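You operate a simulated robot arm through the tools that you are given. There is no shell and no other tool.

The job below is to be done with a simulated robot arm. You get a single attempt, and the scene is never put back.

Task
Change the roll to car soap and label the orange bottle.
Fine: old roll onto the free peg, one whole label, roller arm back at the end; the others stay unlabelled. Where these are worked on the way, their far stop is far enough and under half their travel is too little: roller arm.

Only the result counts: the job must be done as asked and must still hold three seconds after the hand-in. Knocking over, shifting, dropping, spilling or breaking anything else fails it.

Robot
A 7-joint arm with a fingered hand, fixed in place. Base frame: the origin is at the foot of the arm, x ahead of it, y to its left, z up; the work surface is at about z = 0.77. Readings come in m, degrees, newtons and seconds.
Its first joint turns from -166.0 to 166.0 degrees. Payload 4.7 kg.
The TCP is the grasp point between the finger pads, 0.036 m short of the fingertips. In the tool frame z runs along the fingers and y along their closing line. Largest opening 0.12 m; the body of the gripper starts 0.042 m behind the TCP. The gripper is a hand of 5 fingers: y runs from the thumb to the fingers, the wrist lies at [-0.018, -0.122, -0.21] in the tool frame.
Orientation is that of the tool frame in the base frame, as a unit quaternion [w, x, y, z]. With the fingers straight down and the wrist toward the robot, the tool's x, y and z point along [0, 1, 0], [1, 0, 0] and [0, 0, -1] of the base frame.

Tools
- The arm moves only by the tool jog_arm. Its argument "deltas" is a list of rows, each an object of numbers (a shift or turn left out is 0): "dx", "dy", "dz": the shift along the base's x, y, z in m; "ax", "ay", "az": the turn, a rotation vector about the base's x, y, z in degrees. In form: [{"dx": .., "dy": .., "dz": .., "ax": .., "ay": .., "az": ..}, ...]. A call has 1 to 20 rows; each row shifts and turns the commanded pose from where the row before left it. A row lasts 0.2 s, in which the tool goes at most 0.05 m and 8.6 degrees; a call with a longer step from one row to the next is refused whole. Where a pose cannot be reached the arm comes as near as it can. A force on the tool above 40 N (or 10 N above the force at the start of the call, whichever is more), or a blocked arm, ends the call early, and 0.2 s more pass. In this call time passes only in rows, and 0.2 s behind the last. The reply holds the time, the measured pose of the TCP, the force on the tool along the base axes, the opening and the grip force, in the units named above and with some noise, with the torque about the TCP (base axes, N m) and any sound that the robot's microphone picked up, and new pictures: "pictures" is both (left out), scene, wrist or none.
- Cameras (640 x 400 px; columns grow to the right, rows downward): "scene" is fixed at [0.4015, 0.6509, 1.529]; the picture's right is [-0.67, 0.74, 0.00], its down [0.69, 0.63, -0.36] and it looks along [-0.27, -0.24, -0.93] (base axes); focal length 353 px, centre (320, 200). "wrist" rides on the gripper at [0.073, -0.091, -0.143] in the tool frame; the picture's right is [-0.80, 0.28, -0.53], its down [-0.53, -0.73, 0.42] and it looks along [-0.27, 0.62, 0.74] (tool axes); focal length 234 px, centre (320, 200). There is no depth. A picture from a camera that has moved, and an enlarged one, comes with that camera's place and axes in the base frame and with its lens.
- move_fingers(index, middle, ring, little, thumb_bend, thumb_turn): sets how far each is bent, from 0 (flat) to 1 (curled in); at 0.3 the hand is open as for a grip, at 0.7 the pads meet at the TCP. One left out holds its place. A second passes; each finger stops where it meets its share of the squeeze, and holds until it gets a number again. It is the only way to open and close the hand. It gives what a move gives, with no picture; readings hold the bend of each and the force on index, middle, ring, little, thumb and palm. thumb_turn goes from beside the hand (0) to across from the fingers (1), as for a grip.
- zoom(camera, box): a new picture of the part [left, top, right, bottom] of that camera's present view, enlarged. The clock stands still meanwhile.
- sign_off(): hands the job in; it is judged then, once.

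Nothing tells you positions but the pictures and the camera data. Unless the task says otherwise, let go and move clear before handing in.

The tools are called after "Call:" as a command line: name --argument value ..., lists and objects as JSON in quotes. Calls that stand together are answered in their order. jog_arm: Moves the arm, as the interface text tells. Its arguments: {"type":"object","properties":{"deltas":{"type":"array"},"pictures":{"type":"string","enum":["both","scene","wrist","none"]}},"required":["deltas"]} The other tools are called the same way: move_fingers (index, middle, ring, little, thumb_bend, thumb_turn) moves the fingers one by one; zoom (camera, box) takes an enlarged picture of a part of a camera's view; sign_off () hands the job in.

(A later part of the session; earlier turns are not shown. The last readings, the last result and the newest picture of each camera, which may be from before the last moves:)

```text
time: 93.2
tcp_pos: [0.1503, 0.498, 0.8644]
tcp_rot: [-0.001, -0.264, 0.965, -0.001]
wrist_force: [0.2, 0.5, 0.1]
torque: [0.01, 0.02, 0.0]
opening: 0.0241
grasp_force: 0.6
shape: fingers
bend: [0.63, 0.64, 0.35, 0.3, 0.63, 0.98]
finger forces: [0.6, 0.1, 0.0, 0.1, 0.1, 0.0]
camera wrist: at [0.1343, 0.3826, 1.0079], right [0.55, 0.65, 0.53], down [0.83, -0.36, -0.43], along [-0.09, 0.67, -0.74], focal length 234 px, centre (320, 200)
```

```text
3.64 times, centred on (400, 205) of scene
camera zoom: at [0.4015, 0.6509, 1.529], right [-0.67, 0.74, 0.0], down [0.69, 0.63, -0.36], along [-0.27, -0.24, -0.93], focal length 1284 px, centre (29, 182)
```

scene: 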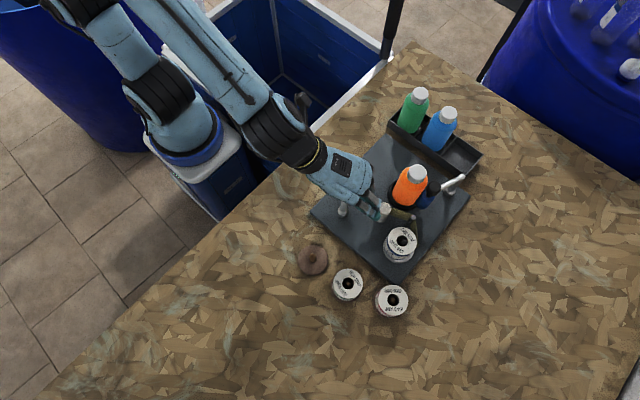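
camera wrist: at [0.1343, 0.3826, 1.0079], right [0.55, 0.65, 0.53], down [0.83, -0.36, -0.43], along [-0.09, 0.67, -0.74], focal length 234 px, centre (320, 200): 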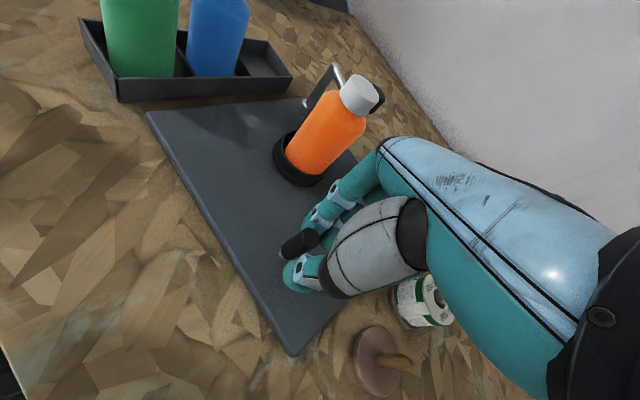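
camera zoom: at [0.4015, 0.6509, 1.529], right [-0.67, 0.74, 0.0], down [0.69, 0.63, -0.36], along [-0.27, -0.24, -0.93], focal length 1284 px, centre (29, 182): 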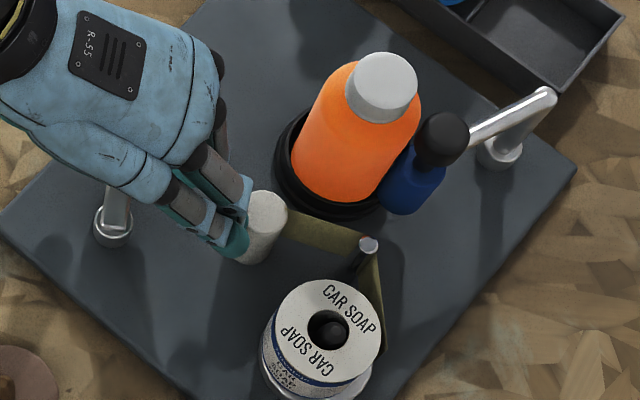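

The crank is at about 214° now. I'll regrasp for the remaining turn: release, lift, swing the hand round to about −33°, and come down with the thumb behind the handle.

Call:
move_fingers --index 0.5 --middle 0.5 --thumb_bend 0.5

Call:
jog_arm --deltas '[{"dz": 0.015}, {"dz": 0.03}, {"dz": 0.035}, {"dz": 0.035}, {}]' --pictures "wrist"

Call:
zoom --camera "wrist" --box '[160, 60, 440, 320]'

```text
time: 94.2
tcp_pos: [0.1494, 0.4968, 0.8659]
tcp_rot: [0.0, -0.264, 0.964, 0.0]
wrist_force: [0.5, -0.1, -0.5]
torque: [0.02, -0.01, 0.0]
opening: 0.0625
grasp_force: 0.2
shape: fingers
bend: [0.5, 0.5, 0.35, 0.3, 0.5, 0.98]
finger forces: [0.0, 0.0, 0.1, 0.0, 0.0, 0.0]
```

```text
time: 95.4
tcp_pos: [0.1506, 0.498, 0.9802]
tcp_rot: [0.0, -0.264, 0.965, 0.0]
wrist_force: [-0.3, 0.0, 0.6]
torque: [-0.01, 0.01, -0.04]
opening: 0.0627
grasp_force: 0.1
shape: fingers
bend: [0.5, 0.5, 0.35, 0.3, 0.5, 0.98]
finger forces: [0.0, 0.0, 0.0, 0.0, 0.1, 0.1]
camera wrist: at [0.1345, 0.3822, 1.1241], right [0.55, 0.65, 0.53], down [0.83, -0.36, -0.42], along [-0.09, 0.67, -0.74], focal length 234 px, centre (320, 200)
```

wrist: 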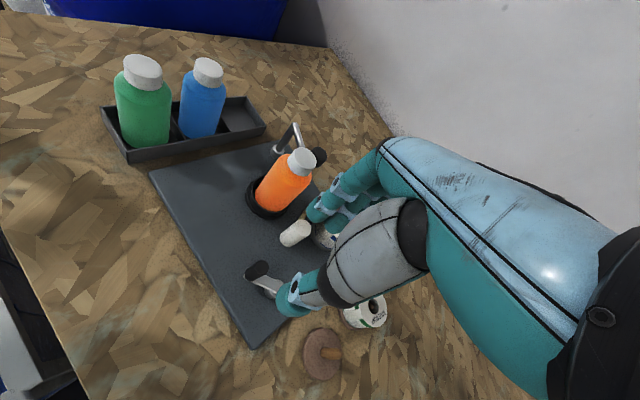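

```text
1.54 times, centred on (300, 190) of wrist
camera zoom: at [0.1345, 0.3822, 1.1241], right [0.55, 0.65, 0.53], down [0.83, -0.36, -0.42], along [-0.09, 0.67, -0.74], focal length 360 px, centre (351, 215)
```

zoom: 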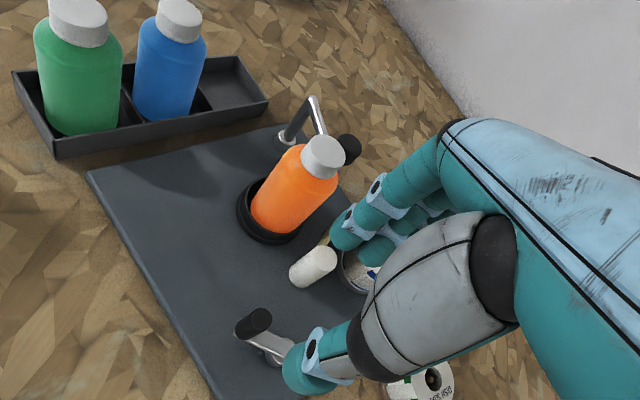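

Call:
jog_arm --deltas '[{"dx": -0.0005, "dy": -0.0003, "az": -8.5}, {"dx": -0.0005, "dy": -0.0003, "az": -8.5}, {"dx": -0.0005, "dy": -0.0003, "az": -8.5}, {"dx": -0.0005, "dy": -0.0003, "az": -8.5}, {"dx": -0.0005, "dy": -0.0003, "az": -8.5}, {"dx": -0.0005, "dy": -0.0003, "az": -8.5}, {"dx": -0.0005, "dy": -0.0003, "az": -8.5}, {"dx": -0.0005, "dy": -0.0003, "az": -8.5}, {"dx": -0.0005, "dy": -0.0003, "az": -8.5}, {"dx": -0.0005, "dy": -0.0003, "az": -8.5}, {"dx": -0.0005, "dy": -0.0003, "az": -8.5}, {"dx": -0.0005, "dy": -0.0003, "az": -8.5}, {"dx": -0.0005, "dy": -0.0003, "az": -8.5}, {"dx": -0.0005, "dy": -0.0003, "az": -8.5}, {"dx": -0.0005, "dy": -0.0003, "az": -8.5}, {"dx": -0.0005, "dy": -0.0003, "az": -8.5}, {"dx": -0.0005, "dy": -0.0003, "az": -8.5}, {"dx": -0.0008, "dy": -0.0003, "az": -8.5}, {}]'

Call:
zoom --camera "wrist" --box '[160, 180, 420, 380]'

Call:
zoom --camera "scene" --box '[310, 150, 450, 260]'

```text
time: 99.4
tcp_pos: [0.1417, 0.4925, 0.9795]
tcp_rot: [0.0, 0.877, 0.481, 0.0]
wrist_force: [-0.3, -0.1, 0.9]
torque: [0.01, -0.01, 0.0]
opening: 0.0627
grasp_force: 0.1
shape: fingers
bend: [0.5, 0.5, 0.35, 0.3, 0.5, 0.98]
finger forces: [0.1, 0.0, 0.0, 0.0, 0.1, 0.0]
camera wrist: at [0.1037, 0.6037, 1.1235], right [-0.2, -0.83, 0.53], down [-0.9, -0.06, -0.42], along [0.38, -0.56, -0.74], focal length 234 px, centre (320, 200)
```

scene: 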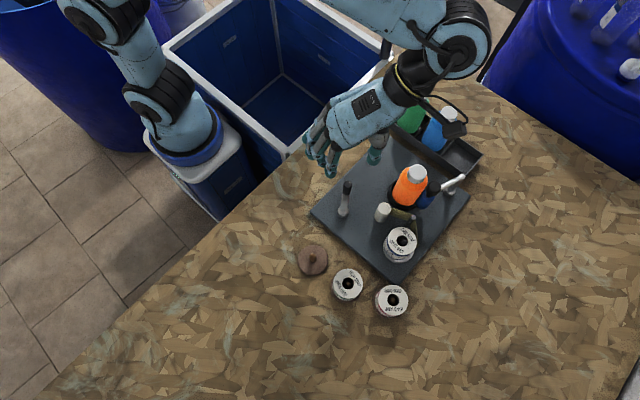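
wrist: 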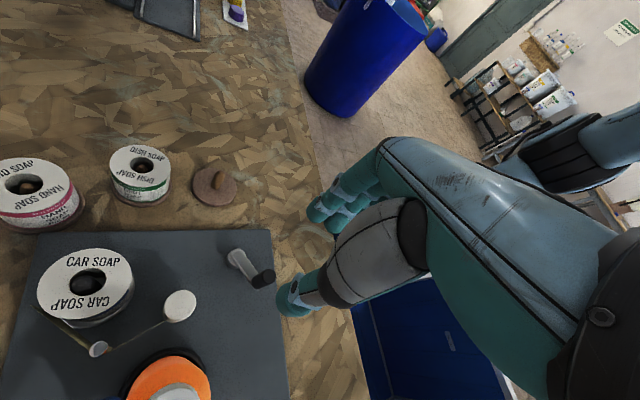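

```text
2.00 times, centred on (290, 280) of wrist
camera zoom: at [0.1037, 0.6037, 1.1235], right [-0.2, -0.83, 0.53], down [-0.9, -0.06, -0.42], along [0.38, -0.56, -0.74], focal length 468 px, centre (380, 40)
```

zoom: 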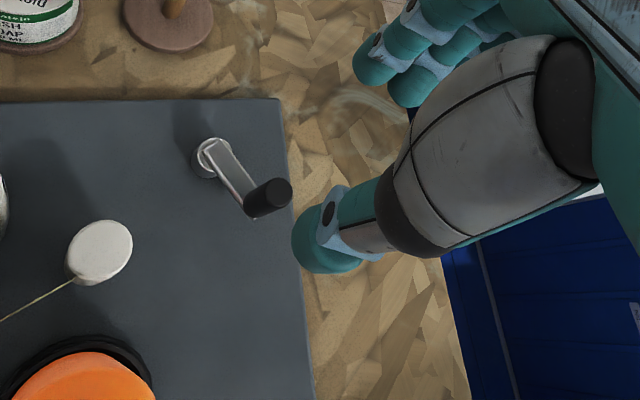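

```text
3.64 times, centred on (380, 205) of scene
camera zoom: at [0.4015, 0.6509, 1.529], right [-0.67, 0.74, 0.0], down [0.69, 0.63, -0.36], along [-0.27, -0.24, -0.93], focal length 1284 px, centre (102, 182)
```

zoom: 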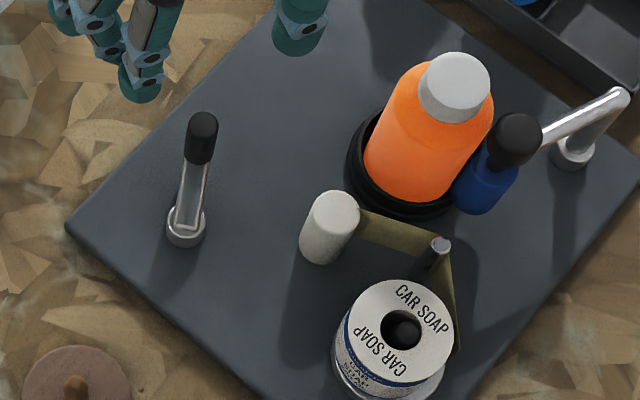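

The crank is confirmed at 213°. I'll centre and lower around the handle.

Call:
jog_arm --deltas '[{"dx": -0.0034, "dy": 0.0021, "dz": -0.02}, {"dz": -0.025}, {"dz": -0.025}, {"dz": -0.02}, {"dz": -0.015}, {"dz": -0.0095}, {}]' --pictures "wrist"

Call:
zoom --camera "wrist" --box '[220, 180, 400, 320]'

```text
time: 101.0
tcp_pos: [0.1373, 0.4947, 0.8665]
tcp_rot: [-0.001, 0.876, 0.482, 0.001]
wrist_force: [1.0, 0.2, 0.5]
torque: [-0.02, 0.03, 0.0]
opening: 0.0628
grasp_force: 0.0
shape: fingers
bend: [0.5, 0.5, 0.35, 0.3, 0.5, 0.98]
finger forces: [0.0, 0.0, 0.0, 0.0, 0.0, 0.0]
camera wrist: at [0.0991, 0.6054, 1.0095], right [-0.19, -0.83, 0.53], down [-0.9, -0.06, -0.42], along [0.38, -0.56, -0.74], focal length 234 px, centre (320, 200)
```

wrist: 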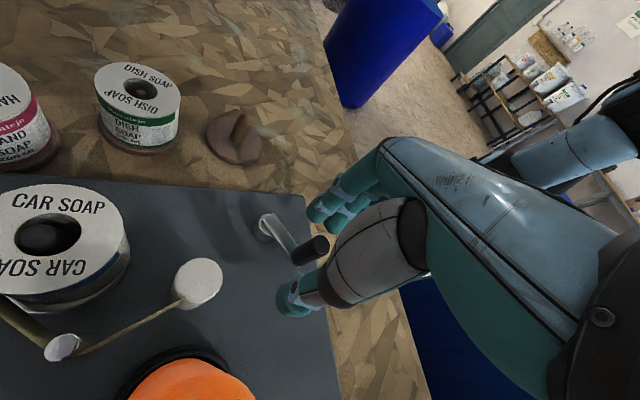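

```text
2.86 times, centred on (310, 250) of wrist
camera zoom: at [0.0991, 0.6054, 1.0095], right [-0.19, -0.83, 0.53], down [-0.9, -0.06, -0.42], along [0.38, -0.56, -0.74], focal length 669 px, centre (349, 57)
```

zoom: 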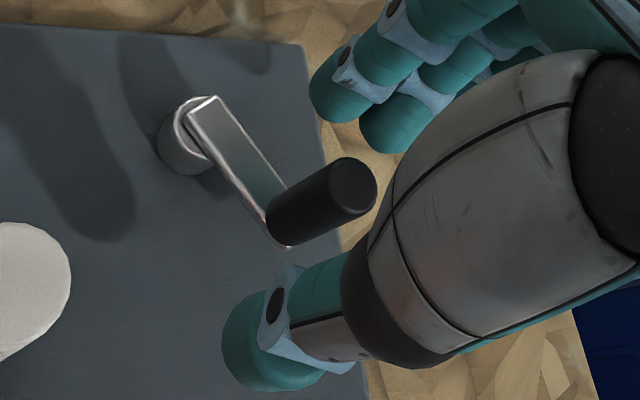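

Call:
move_fingers --index 0.63 --middle 0.63 --thumb_bend 0.63

Call:
move_fingers --index 0.69 --middle 0.69 --thumb_bend 0.7

Call:
zoom --camera "wrist" --box '[220, 180, 400, 320]'

```text
time: 102.0
tcp_pos: [0.1382, 0.4931, 0.866]
tcp_rot: [0.0, 0.876, 0.482, 0.0]
wrist_force: [-0.2, -0.4, 0.4]
torque: [0.03, -0.01, 0.01]
opening: 0.0248
grasp_force: 0.0
shape: fingers
bend: [0.63, 0.63, 0.35, 0.3, 0.63, 0.98]
finger forces: [0.0, 0.1, 0.0, 0.0, 0.1, 0.0]
```

```text
time: 103.0
tcp_pos: [0.1371, 0.494, 0.8671]
tcp_rot: [0.0, 0.876, 0.482, 0.0]
wrist_force: [2.1, 1.6, -2.0]
torque: [0.01, 0.0, -0.01]
opening: 0.014
grasp_force: 3.1
shape: fingers
bend: [0.66, 0.69, 0.35, 0.3, 0.68, 0.97]
finger forces: [2.9, 0.2, 0.0, 0.1, 2.2, 0.0]
```

```text
2.86 times, centred on (310, 250) of wrist
camera zoom: at [0.0992, 0.6055, 1.0095], right [-0.2, -0.83, 0.53], down [-0.9, -0.06, -0.42], along [0.38, -0.56, -0.74], focal length 669 px, centre (349, 57)
```

zoom: 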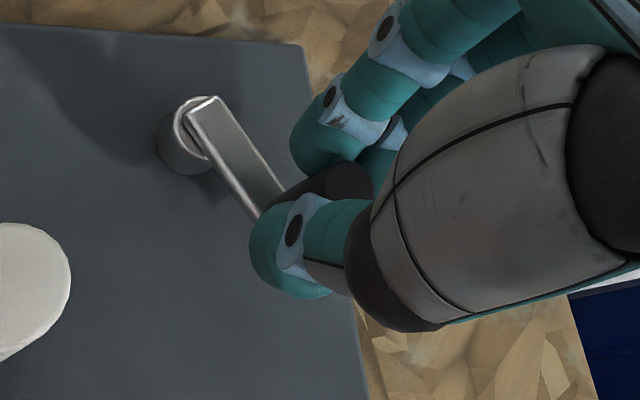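

Light three-point hold. Rotating rigidly again, 25° first as a check.

Call:
jog_arm --deltas '[{"dx": 0.0037, "dy": -0.0054, "az": 8.5}, {"dx": 0.0044, "dy": -0.0048, "az": 8.5}, {"dx": 0.0051, "dy": -0.0041, "az": 8.5}, {}]' --pictures "wrist"

Call:
zoom --camera "wrist" --box '[220, 180, 400, 320]'

```text
time: 104.0
tcp_pos: [0.151, 0.4793, 0.8659]
tcp_rot: [0.0, 0.748, 0.664, 0.0]
wrist_force: [1.6, 2.6, 0.8]
torque: [0.08, -0.06, -0.01]
opening: 0.0139
grasp_force: 3.4
shape: fingers
bend: [0.66, 0.69, 0.35, 0.3, 0.68, 0.97]
finger forces: [4.1, 0.1, 0.1, 0.1, 2.2, 0.0]
camera wrist: at [0.0686, 0.5631, 1.0093], right [0.18, -0.83, 0.53], down [-0.79, -0.44, -0.42], along [0.58, -0.34, -0.74], focal length 234 px, centre (320, 200)
```

wrist: 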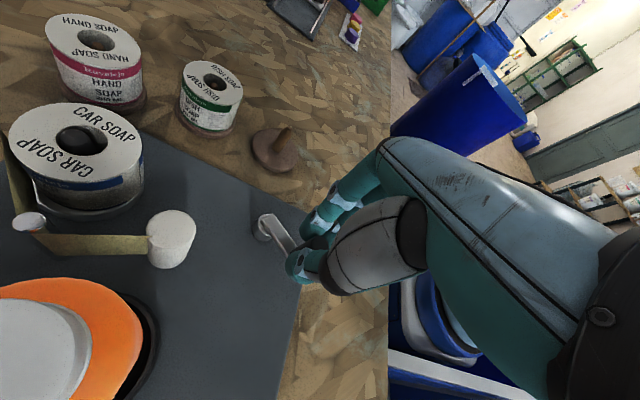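

```text
2.86 times, centred on (310, 250) of wrist
camera zoom: at [0.0686, 0.5631, 1.0093], right [0.18, -0.83, 0.53], down [-0.79, -0.44, -0.42], along [0.58, -0.34, -0.74], focal length 669 px, centre (349, 57)
```

zoom: 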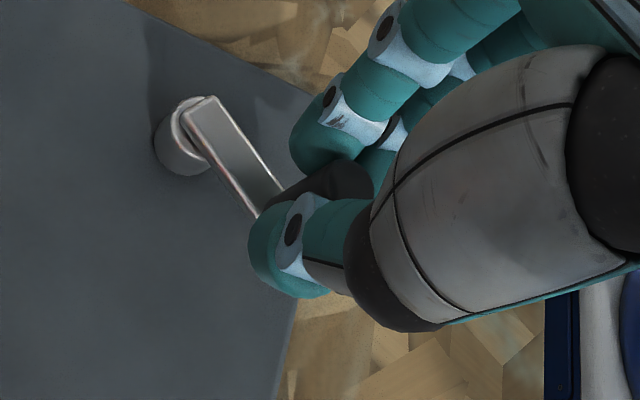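

Rigid and light. Continuing.

Call:
jog_arm --deltas '[{"dx": 0.0056, "dy": -0.0033, "az": 8.5}, {"dx": 0.0061, "dy": -0.0024, "az": 8.5}, {"dx": 0.0063, "dy": -0.0015, "az": 8.5}, {"dx": 0.0065, "dy": -0.0005, "az": 8.5}, {"dx": 0.0065, "dy": 0.0004, "az": 8.5}, {"dx": 0.0064, "dy": 0.0014, "az": 8.5}, {}]'

Call:
zoom --camera "wrist" --box '[220, 180, 400, 320]'

Call:
zoom --camera "scene" --box '[360, 150, 460, 260]'

```text
time: 105.6
tcp_pos: [0.1889, 0.4748, 0.8659]
tcp_rot: [0.0, 0.389, 0.921, 0.0]
wrist_force: [-1.1, 1.4, 2.1]
torque: [0.04, 0.0, 0.03]
opening: 0.0138
grasp_force: 3.3
shape: fingers
bend: [0.66, 0.69, 0.35, 0.3, 0.68, 0.97]
finger forces: [3.6, 0.1, 0.0, 0.0, 2.5, 0.1]
camera wrist: at [0.0722, 0.4636, 1.0086], right [0.76, -0.38, 0.53], down [-0.15, -0.89, -0.42], along [0.63, 0.24, -0.74], focal length 234 px, centre (320, 200)
```

scene: 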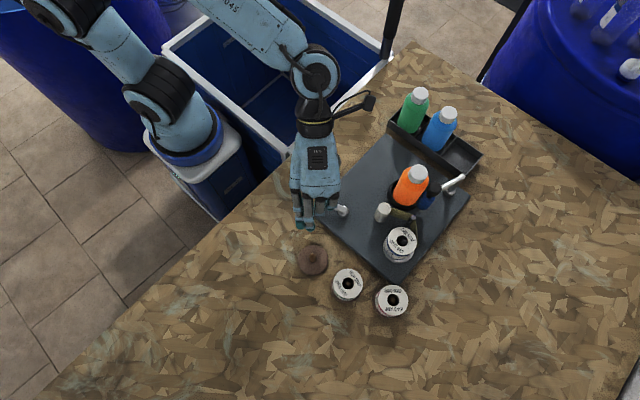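
wrist: 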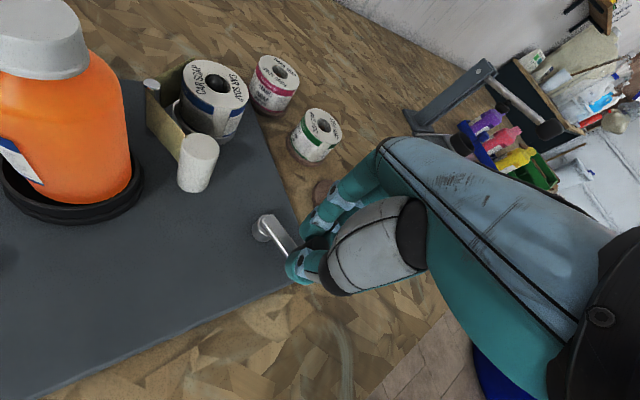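

```text
2.86 times, centred on (310, 250) of wrist
camera zoom: at [0.0722, 0.4636, 1.0086], right [0.76, -0.38, 0.53], down [-0.15, -0.89, -0.42], along [0.63, 0.24, -0.74], focal length 669 px, centre (349, 57)
```

zoom: 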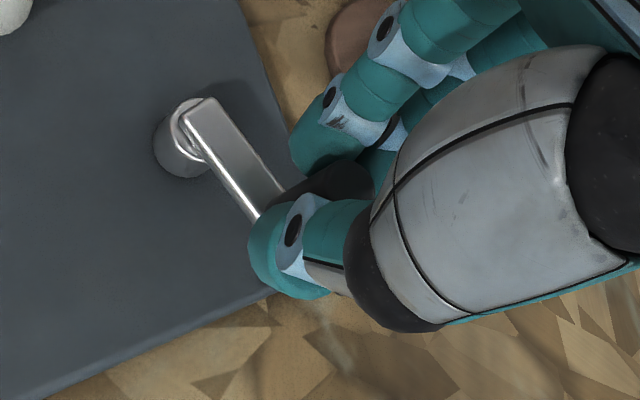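

```text
3.64 times, centred on (410, 205) of scene
camera zoom: at [0.4015, 0.6509, 1.529], right [-0.67, 0.74, 0.0], down [0.69, 0.63, -0.36], along [-0.27, -0.24, -0.93], focal length 1284 px, centre (-7, 182)
```

zoom: 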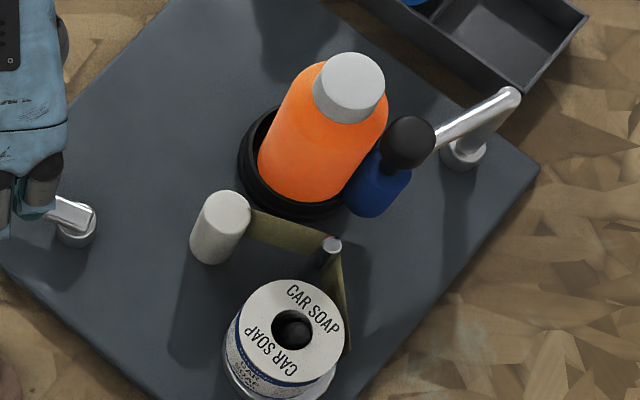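

A label is appearing on the bottle, at the left edge of the wrist view. Let me zoom in on it.

Call:
zoom --camera "wrist" --box '[0, 0, 200, 240]'

```text
1.67 times, centred on (100, 120) of wrist
camera zoom: at [0.0722, 0.4636, 1.0086], right [0.76, -0.38, 0.53], down [-0.15, -0.89, -0.42], along [0.63, 0.24, -0.74], focal length 390 px, centre (687, 333)
```

zoom: 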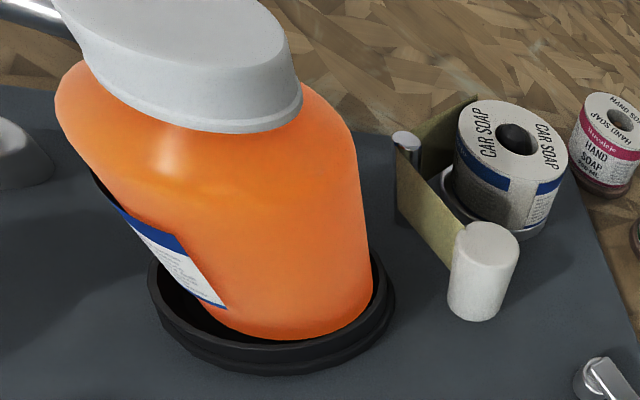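

The car-soap label is wrapping on from the far side, so this direction is right, and the crank is at about 290°. I'll continue carefully toward one full turn.

Call:
jog_arm --deltas '[{"dx": 0.0061, "dy": 0.0023, "az": 8.5}, {"dx": 0.0057, "dy": 0.0032, "az": 8.5}, {"dx": 0.0051, "dy": 0.004, "az": 8.5}, {"dx": 0.0045, "dy": 0.0047, "az": 8.5}, {}]'

Call:
zoom --camera "wrist" --box '[220, 180, 400, 320]'

Call:
zoom --camera "wrist" --box '[0, 0, 280, 220]'

Call:
zoom --camera "scene" --box '[370, 150, 450, 215]'

```text
time: 106.8
tcp_pos: [0.2096, 0.4874, 0.8666]
tcp_rot: [0.0, 0.103, 0.995, 0.001]
wrist_force: [-3.5, 2.3, -0.1]
torque: [0.07, 0.07, 0.01]
opening: 0.0139
grasp_force: 3.6
shape: fingers
bend: [0.66, 0.69, 0.35, 0.3, 0.68, 0.97]
finger forces: [4.2, 0.0, 0.0, 0.0, 2.3, 0.1]
camera wrist: at [0.1195, 0.4145, 1.0091], right [0.84, 0.11, 0.53], down [0.37, -0.83, -0.42], along [0.39, 0.55, -0.74], focal length 234 px, centre (320, 200)
```

scene: 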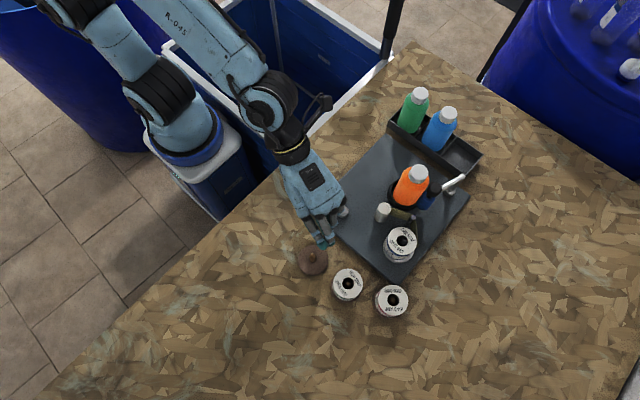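
wrist: 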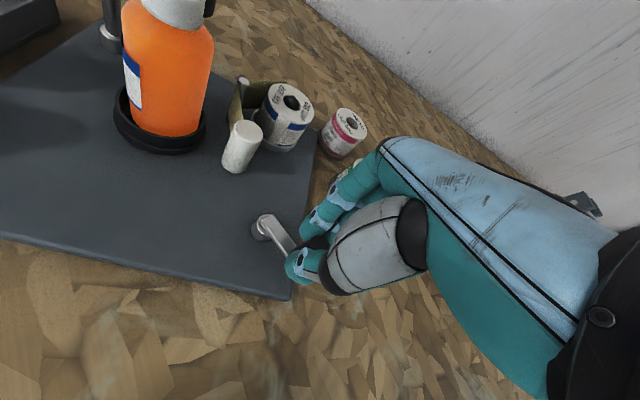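

```text
2.86 times, centred on (310, 250) of wrist
camera zoom: at [0.1195, 0.4145, 1.0091], right [0.84, 0.11, 0.53], down [0.37, -0.83, -0.42], along [0.39, 0.55, -0.74], focal length 669 px, centre (349, 57)
```

zoom: 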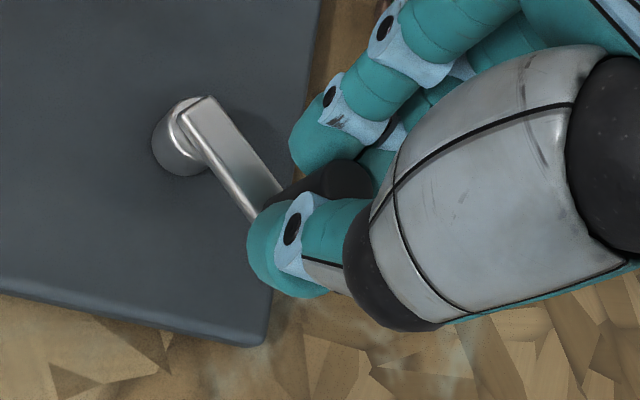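

```text
1.82 times, centred on (140, 110) of wrist
camera zoom: at [0.1195, 0.4145, 1.0091], right [0.84, 0.11, 0.53], down [0.37, -0.83, -0.42], along [0.39, 0.55, -0.74], focal length 426 px, centre (647, 364)
```

zoom: 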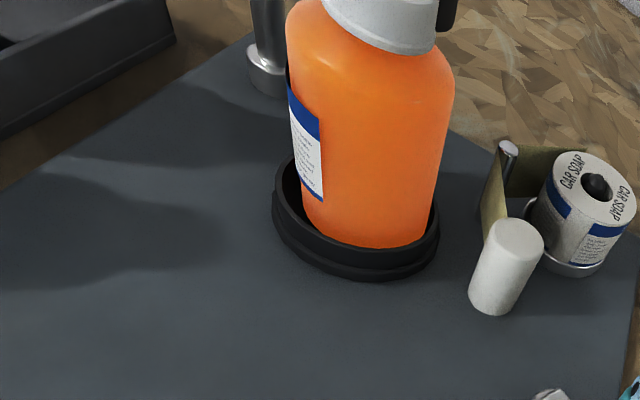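

```text
6.15 times, centred on (410, 182) of scene
camera zoom: at [0.4015, 0.6509, 1.529], right [-0.67, 0.74, 0.0], down [0.69, 0.63, -0.36], along [-0.27, -0.24, -0.93], focal length 2173 px, centre (-234, 308)
```

zoom: 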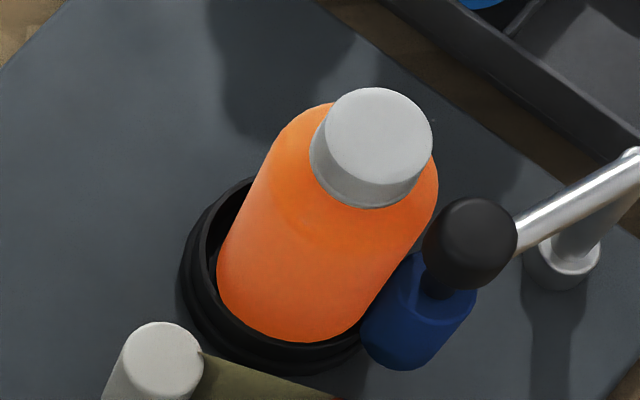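

Crank is at about 324° and the label keeps growing on the bottle's far-left side. A few more steps to about 350°, then check.

Call:
jog_arm --deltas '[{"dx": 0.0038, "dy": 0.0053, "az": 8.5}, {"dx": 0.0029, "dy": 0.0058, "az": 8.5}, {"dx": 0.002, "dy": 0.0062, "az": 8.5}, {}]'

Call:
zoom --camera "wrist" --box '[0, 0, 300, 220]'

Call:
zoom --camera "scene" --box '[300, 170, 400, 260]'

Call:
zoom --camera "scene" --box '[370, 150, 450, 215]'

```text
time: 107.8
tcp_pos: [0.2188, 0.507, 0.8664]
tcp_rot: [-0.001, -0.119, 0.993, 0.0]
wrist_force: [-3.6, 1.3, 0.8]
torque: [0.03, 0.12, -0.01]
opening: 0.0142
grasp_force: 3.9
shape: fingers
bend: [0.66, 0.69, 0.35, 0.3, 0.68, 0.97]
finger forces: [4.5, 0.0, 0.0, 0.0, 2.3, 0.1]
camera wrist: at [0.1689, 0.4012, 1.0088], right [0.72, 0.46, 0.53], down [0.69, -0.59, -0.42], along [0.11, 0.67, -0.74], focal length 234 px, centre (320, 200)
```

scene: 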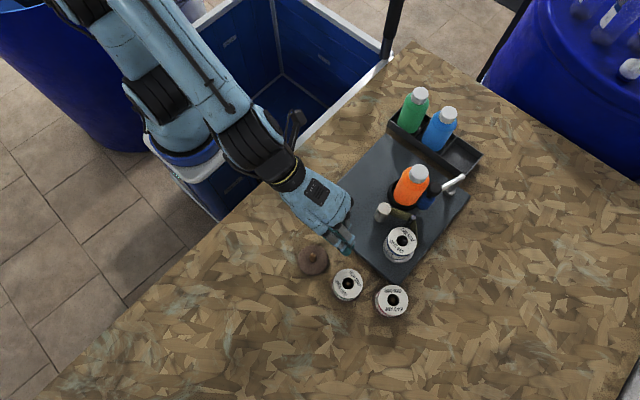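
wrist: 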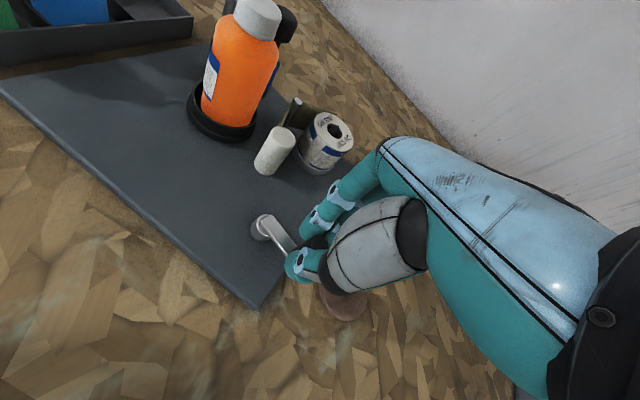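

```text
1.82 times, centred on (150, 110) of wrist
camera zoom: at [0.1689, 0.4012, 1.0088], right [0.72, 0.46, 0.53], down [0.69, -0.59, -0.42], along [0.11, 0.67, -0.74], focal length 426 px, centre (629, 364)
```

zoom: 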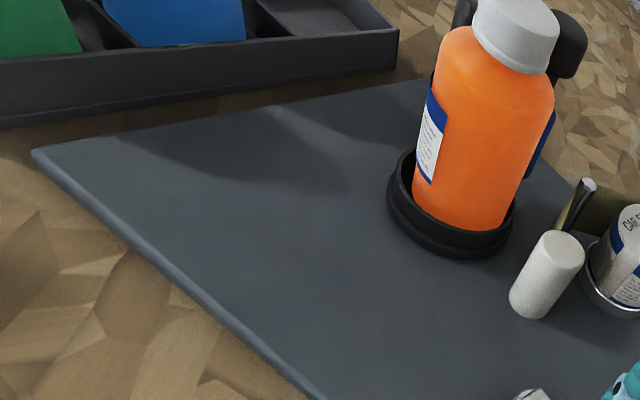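

```text
4.44 times, centred on (350, 215) of scene
camera zoom: at [0.4015, 0.6509, 1.529], right [-0.67, 0.74, 0.0], down [0.69, 0.63, -0.36], along [-0.27, -0.24, -0.93], focal length 1569 px, centre (187, 133)
```

zoom: 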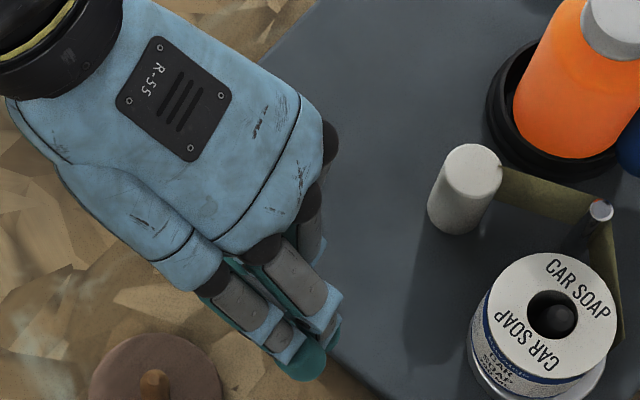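

```text
6.15 times, centred on (410, 182) of scene
camera zoom: at [0.4015, 0.6509, 1.529], right [-0.67, 0.74, 0.0], down [0.69, 0.63, -0.36], along [-0.27, -0.24, -0.93], focal length 2173 px, centre (-234, 308)
```

zoom: 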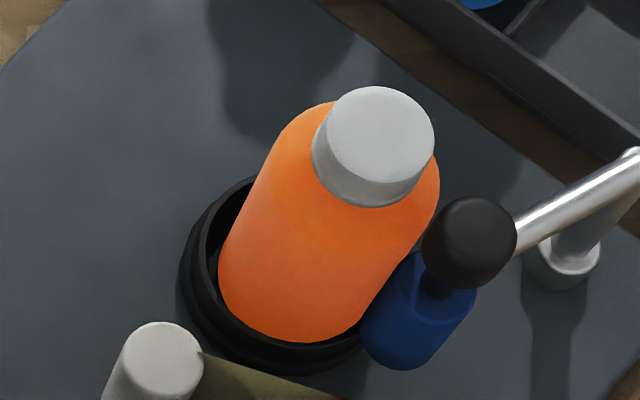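

About 350°. One more step to about 358°, then check for completeness.

Call:
jog_arm --deltas '[{"dx": 0.0011, "dy": 0.0064, "az": 8.5}, {}]'

Call:
zoom --camera "wrist" --box '[100, 0, 400, 220]'

Call:
zoom --camera "wrist" --box '[220, 180, 400, 320]'

```text
time: 108.4
tcp_pos: [0.2201, 0.512, 0.8655]
tcp_rot: [0.0, -0.192, 0.981, 0.0]
wrist_force: [-3.8, 0.1, 1.5]
torque: [0.0, 0.1, 0.01]
opening: 0.0141
grasp_force: 3.4
shape: fingers
bend: [0.66, 0.69, 0.35, 0.3, 0.68, 0.97]
finger forces: [4.4, 0.0, 0.0, 0.0, 2.6, 0.0]
camera wrist: at [0.1862, 0.4012, 1.0088], right [0.64, 0.56, 0.53], down [0.77, -0.48, -0.42], along [0.01, 0.68, -0.74], focal length 234 px, centre (320, 200)
```

scene: 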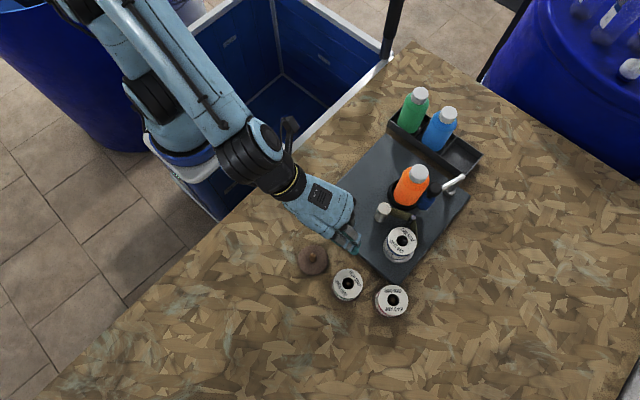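
wrist: 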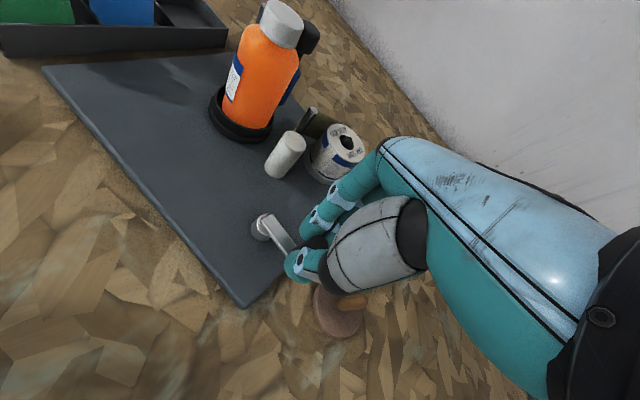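

```text
1.82 times, centred on (250, 110) of wrist
camera zoom: at [0.1862, 0.4012, 1.0088], right [0.64, 0.56, 0.53], down [0.77, -0.48, -0.42], along [0.01, 0.68, -0.74], focal length 426 px, centre (447, 364)
```

zoom: 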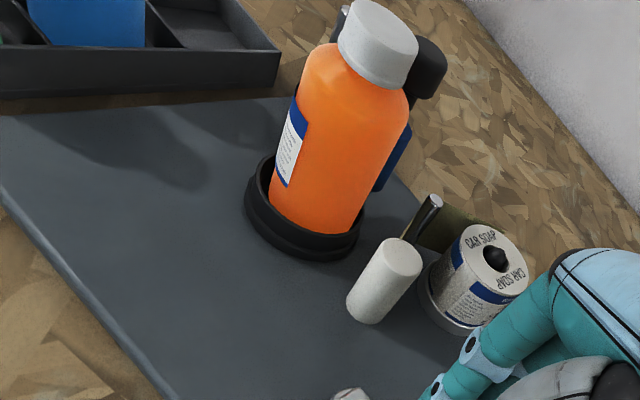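

```text
2.86 times, centred on (310, 250) of wrist
camera zoom: at [0.1862, 0.4012, 1.0088], right [0.64, 0.56, 0.53], down [0.77, -0.48, -0.42], along [0.01, 0.68, -0.74], focal length 669 px, centre (349, 57)
```

zoom: 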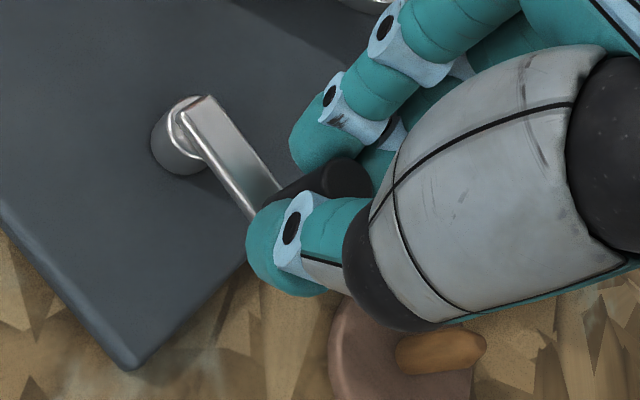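

The crank is at about 358°. I'll release and lift off to compare its position with the starting picture.

Call:
move_fingers --index 0.5 --middle 0.5 --thumb_bend 0.5

Call:
jog_arm --deltas '[{"dz": 0.015}, {"dz": 0.03}, {"dz": 0.035}, {"dz": 0.035}, {"dx": -0.03, "dy": -0.03}, {"dx": -0.03, "dy": -0.03}, {}]'

Call:
zoom --camera "scene" --box '[308, 190, 372, 230]'

Call:
zoom --camera "wrist" --box '[160, 40, 440, 260]'

```text
time: 109.4
tcp_pos: [0.2204, 0.5115, 0.8656]
tcp_rot: [0.0, -0.192, 0.981, 0.0]
wrist_force: [-0.4, 0.6, -0.6]
torque: [0.05, -0.04, -0.02]
opening: 0.0627
grasp_force: 0.1
shape: fingers
bend: [0.5, 0.5, 0.35, 0.3, 0.5, 0.97]
finger forces: [0.0, 0.1, 0.0, 0.0, 0.0, 0.0]
```

```text
time: 111.0
tcp_pos: [0.1603, 0.4504, 0.9794]
tcp_rot: [0.0, -0.193, 0.981, 0.0]
wrist_force: [0.3, 0.1, -0.2]
torque: [0.01, -0.01, 0.02]
opening: 0.0629
grasp_force: 0.0
shape: fingers
bend: [0.5, 0.5, 0.35, 0.3, 0.5, 0.98]
finger forces: [0.2, 0.0, 0.0, 0.1, 0.0, 0.0]
camera wrist: at [0.127, 0.34, 1.1218], right [0.64, 0.56, 0.53], down [0.77, -0.48, -0.42], along [0.01, 0.68, -0.74], focal length 234 px, centre (320, 200)
```

scene: 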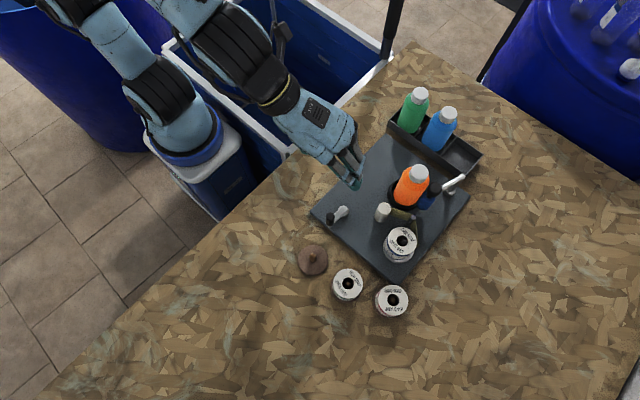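
wrist: 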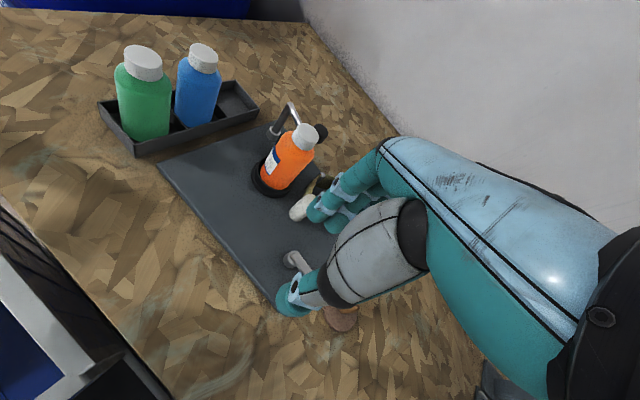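

```text
10.00 times, centred on (340, 210) of scene
camera zoom: at [0.4015, 0.6509, 1.529], right [-0.67, 0.74, 0.0], down [0.69, 0.63, -0.36], along [-0.27, -0.24, -0.93], focal length 3530 px, centre (120, 100)
```

zoom: 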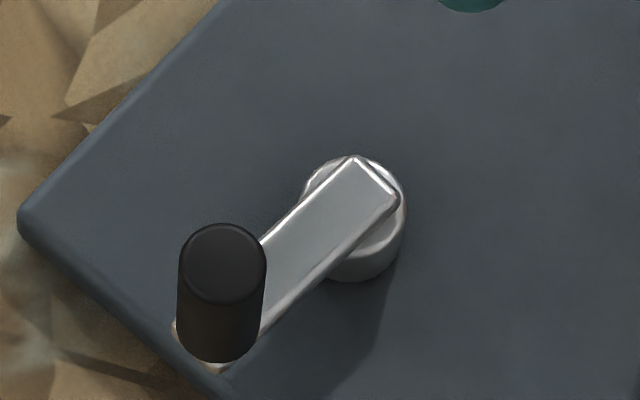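

```text
1.82 times, centred on (300, 150) of wrist
camera zoom: at [0.127, 0.34, 1.1218], right [0.64, 0.56, 0.53], down [0.77, -0.48, -0.42], along [0.01, 0.68, -0.74], focal length 426 px, centre (356, 291)
```

zoom: 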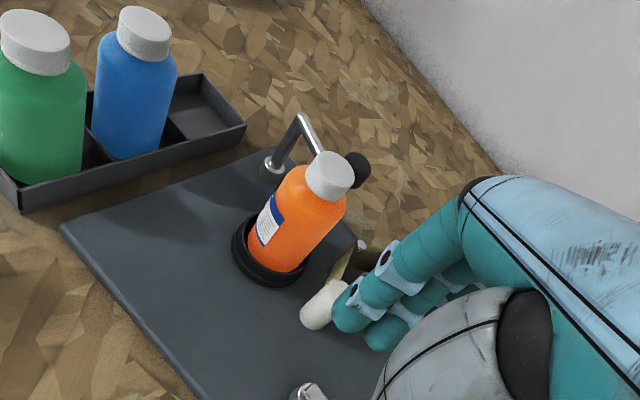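

The crank is about 3.5° short of a full turn (356–357°). Before deciding whether to top it up, I'll look at the label itself from the −x side.

Call:
jog_arm --deltas '[{"dz": 0.045}, {"dx": -0.0198, "dy": 0.0086, "az": -7.85}, {"dx": -0.0198, "dy": 0.0086, "az": -7.85}, {"dx": -0.0198, "dy": 0.0086, "az": -7.85}, {"dx": -0.0198, "dy": 0.0086, "az": -7.85}, {"dx": -0.0198, "dy": 0.0086, "az": -7.85}, {"dx": -0.0198, "dy": 0.0086, "az": -7.85}, {"dx": -0.0198, "dy": 0.0086, "az": -7.85}, {"dx": -0.0198, "dy": 0.0086, "az": -7.85}, {"dx": -0.0198, "dy": 0.0086, "az": -7.85}, {"dx": -0.0198, "dy": 0.0086, "az": -7.85}, {"dx": -0.0198, "dy": 0.0086, "az": -7.85}, {"dx": -0.0198, "dy": 0.0086, "az": -7.85}, {"dx": -0.0198, "dy": 0.0086, "az": -7.85}, {}]'

Call:
zoom --camera "wrist" --box '[230, 140, 350, 250]'

```text
time: 114.2
tcp_pos: [-0.097, 0.565, 1.0246]
tcp_rot: [-0.001, 0.643, 0.766, 0.0]
wrist_force: [-0.2, 0.0, 0.9]
torque: [-0.01, 0.01, 0.02]
opening: 0.0629
grasp_force: 0.2
shape: fingers
bend: [0.5, 0.5, 0.35, 0.3, 0.5, 0.98]
finger forces: [0.0, 0.0, 0.0, 0.1, 0.1, 0.0]
camera wrist: at [-0.2002, 0.6212, 1.1686], right [0.41, -0.74, 0.53], down [-0.63, -0.65, -0.42], along [0.66, -0.16, -0.74], focal length 234 px, centre (320, 200)
```

scene: 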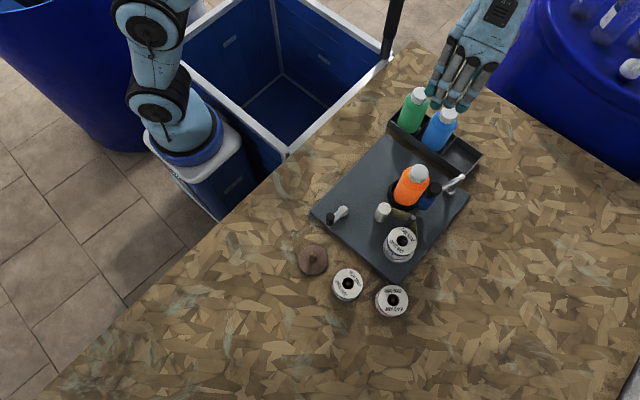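
wrist: 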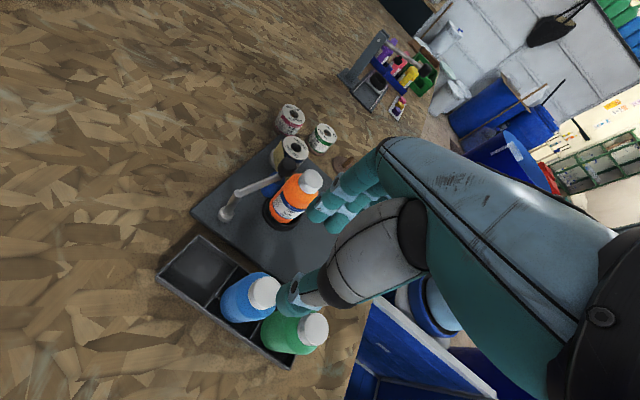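

```text
3.64 times, centred on (290, 195) of wrist
camera zoom: at [-0.2002, 0.6212, 1.1686], right [0.41, -0.74, 0.53], down [-0.63, -0.65, -0.42], along [0.66, -0.16, -0.74], focal length 852 px, centre (429, 218)
```

zoom: 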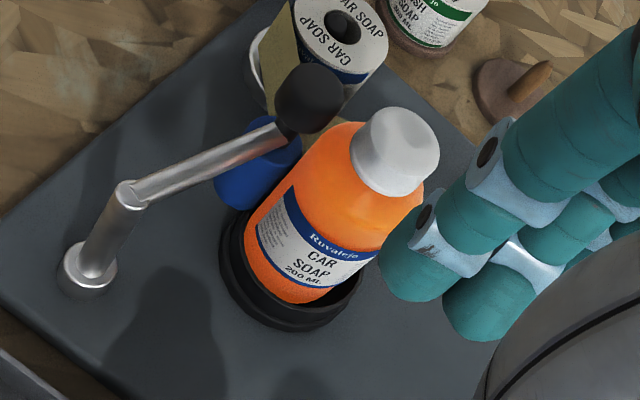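

The car soap label is on. I'll zoom closer to judge whether it's complete at both edges.

Call:
zoom --camera "wrist" --box '[260, 165, 330, 235]'

Call:
zoom --camera "scene" --box '[370, 150, 450, 215]'

```text
5.71 times, centred on (295, 200) of wrist
camera zoom: at [-0.2002, 0.6212, 1.1686], right [0.41, -0.74, 0.53], down [-0.63, -0.65, -0.42], along [0.66, -0.16, -0.74], focal length 1338 px, centre (463, 200)
```

zoom: 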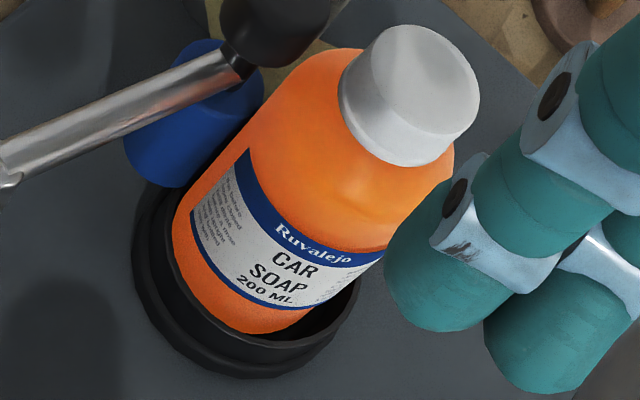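

```text
6.15 times, centred on (410, 182) of scene
camera zoom: at [0.4015, 0.6509, 1.529], right [-0.67, 0.74, 0.0], down [0.69, 0.63, -0.36], along [-0.27, -0.24, -0.93], focal length 2173 px, centre (-234, 308)
```

zoom: 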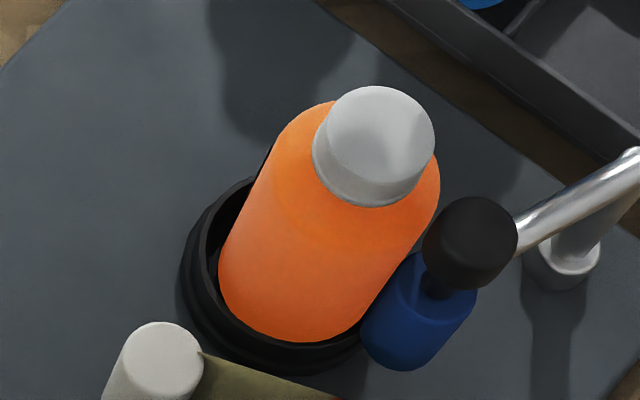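

The label reads "Ruvalejo CAR SOAP 200 ML" with both side panels visible. The crank is about 3.5° short of a full turn, so I'll top up that last bit to be sure the label is fed fully.

Call:
jog_arm --deltas '[{"dx": 0.0314, "dy": -0.0052, "dz": 0.0, "az": 1}, {"dx": 0.0314, "dy": -0.0052, "dz": 0.0, "az": 1}, {"dx": 0.0314, "dy": -0.0052, "dz": 0.0, "az": 1}, {"dx": 0.0314, "dy": -0.0052, "dz": 0.0, "az": 1}, {"dx": 0.0314, "dy": -0.0052, "dz": 0.0, "az": 1}, {"dx": 0.0314, "dy": -0.0052, "dz": 0.0, "az": 1}, {"dx": 0.0314, "dy": -0.0052, "dz": 0.0, "az": 1}, {"dx": 0.0314, "dy": -0.0052, "dz": -0.005, "az": 1}, {"dx": 0.0314, "dy": -0.0052, "dz": -0.02, "az": 1}, {"dx": 0.0314, "dy": -0.0052, "dz": -0.02, "az": 1}, {}]' --pictures "wrist"

Call:
zoom --camera "wrist" --box '[180, 180, 400, 380]'

```text
time: 116.6
tcp_pos: [0.2177, 0.5133, 0.9796]
tcp_rot: [0.0, 0.573, 0.82, 0.0]
wrist_force: [0.0, -0.3, 0.2]
torque: [0.01, -0.02, -0.01]
opening: 0.0629
grasp_force: 0.0
shape: fingers
bend: [0.5, 0.5, 0.35, 0.3, 0.5, 0.98]
finger forces: [0.0, 0.0, 0.1, 0.1, 0.1, 0.0]
camera wrist: at [0.1066, 0.5509, 1.1223], right [0.54, -0.66, 0.53], down [-0.51, -0.75, -0.42], along [0.67, -0.04, -0.74], focal length 234 px, centre (320, 200)
```

wrist: 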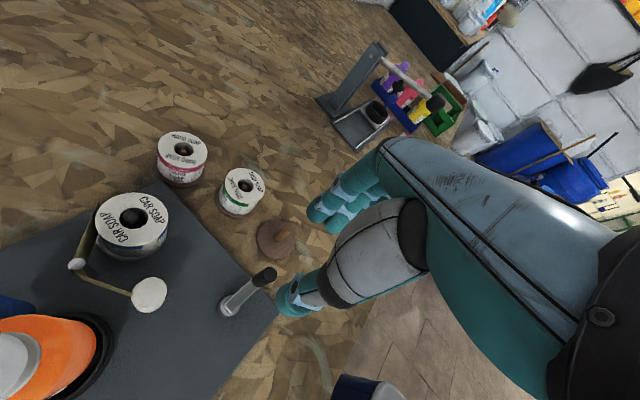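

```text
2.00 times, centred on (290, 280) of wrist
camera zoom: at [0.1066, 0.5509, 1.1223], right [0.54, -0.66, 0.53], down [-0.51, -0.75, -0.42], along [0.67, -0.04, -0.74], focal length 468 px, centre (380, 40)
```

zoom: 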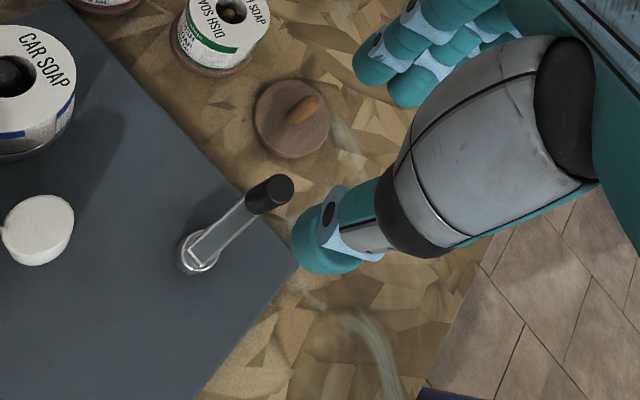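

Centred over the handle. Lowering and pinching lightly.

Call:
jog_arm --deltas '[{"dz": -0.02}, {"dz": -0.025}, {"dz": -0.025}, {"dz": -0.02}, {"dz": -0.015}, {"dz": -0.008}, {}]' --pictures "wrist"

Call:
move_fingers --index 0.63 --middle 0.63 --thumb_bend 0.63

Call:
zoom --camera "wrist" --box '[220, 180, 400, 320]'

```text
time: 118.2
tcp_pos: [0.2168, 0.5112, 0.8656]
tcp_rot: [0.0, 0.573, 0.819, -0.001]
wrist_force: [-0.3, -0.3, -0.1]
torque: [-0.01, -0.02, -0.06]
opening: 0.0625
grasp_force: 0.1
shape: fingers
bend: [0.5, 0.5, 0.35, 0.3, 0.5, 0.98]
finger forces: [0.0, 0.0, 0.1, 0.0, 0.0, 0.1]
camera wrist: at [0.106, 0.5495, 1.0097], right [0.54, -0.66, 0.53], down [-0.51, -0.75, -0.42], along [0.67, -0.04, -0.74], focal length 234 px, centre (320, 200)
```

wrist: 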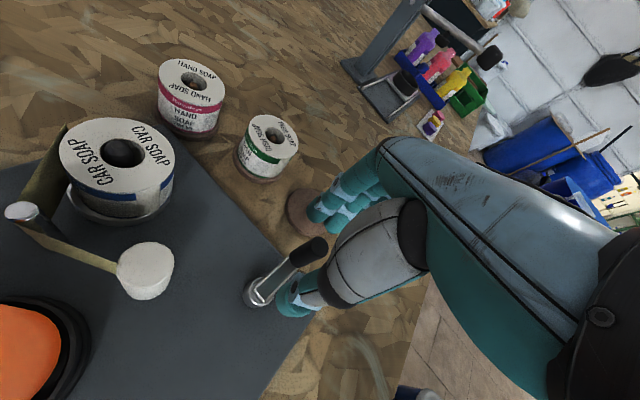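

```text
time: 119.2
tcp_pos: [0.2165, 0.5118, 0.8658]
tcp_rot: [0.0, 0.573, 0.819, 0.0]
wrist_force: [-0.3, -0.4, 0.3]
torque: [-0.05, 0.0, -0.02]
opening: 0.0247
grasp_force: 0.0
shape: fingers
bend: [0.63, 0.63, 0.35, 0.3, 0.63, 0.98]
finger forces: [0.0, 0.0, 0.1, 0.1, 0.0, 0.0]
```

```text
2.86 times, centred on (310, 250) of wrist
camera zoom: at [0.106, 0.5495, 1.0099], right [0.54, -0.66, 0.53], down [-0.51, -0.75, -0.42], along [0.67, -0.04, -0.74], focal length 669 px, centre (349, 57)
```

zoom: 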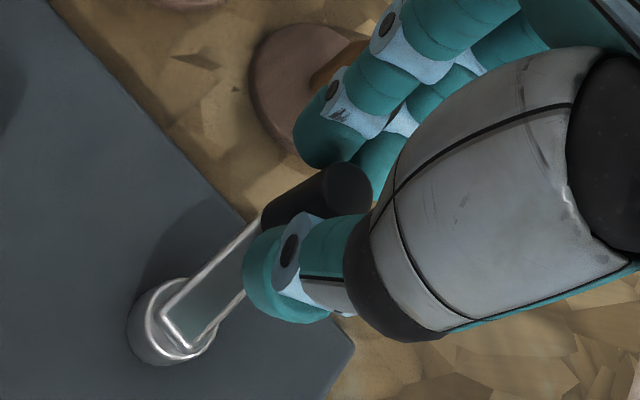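

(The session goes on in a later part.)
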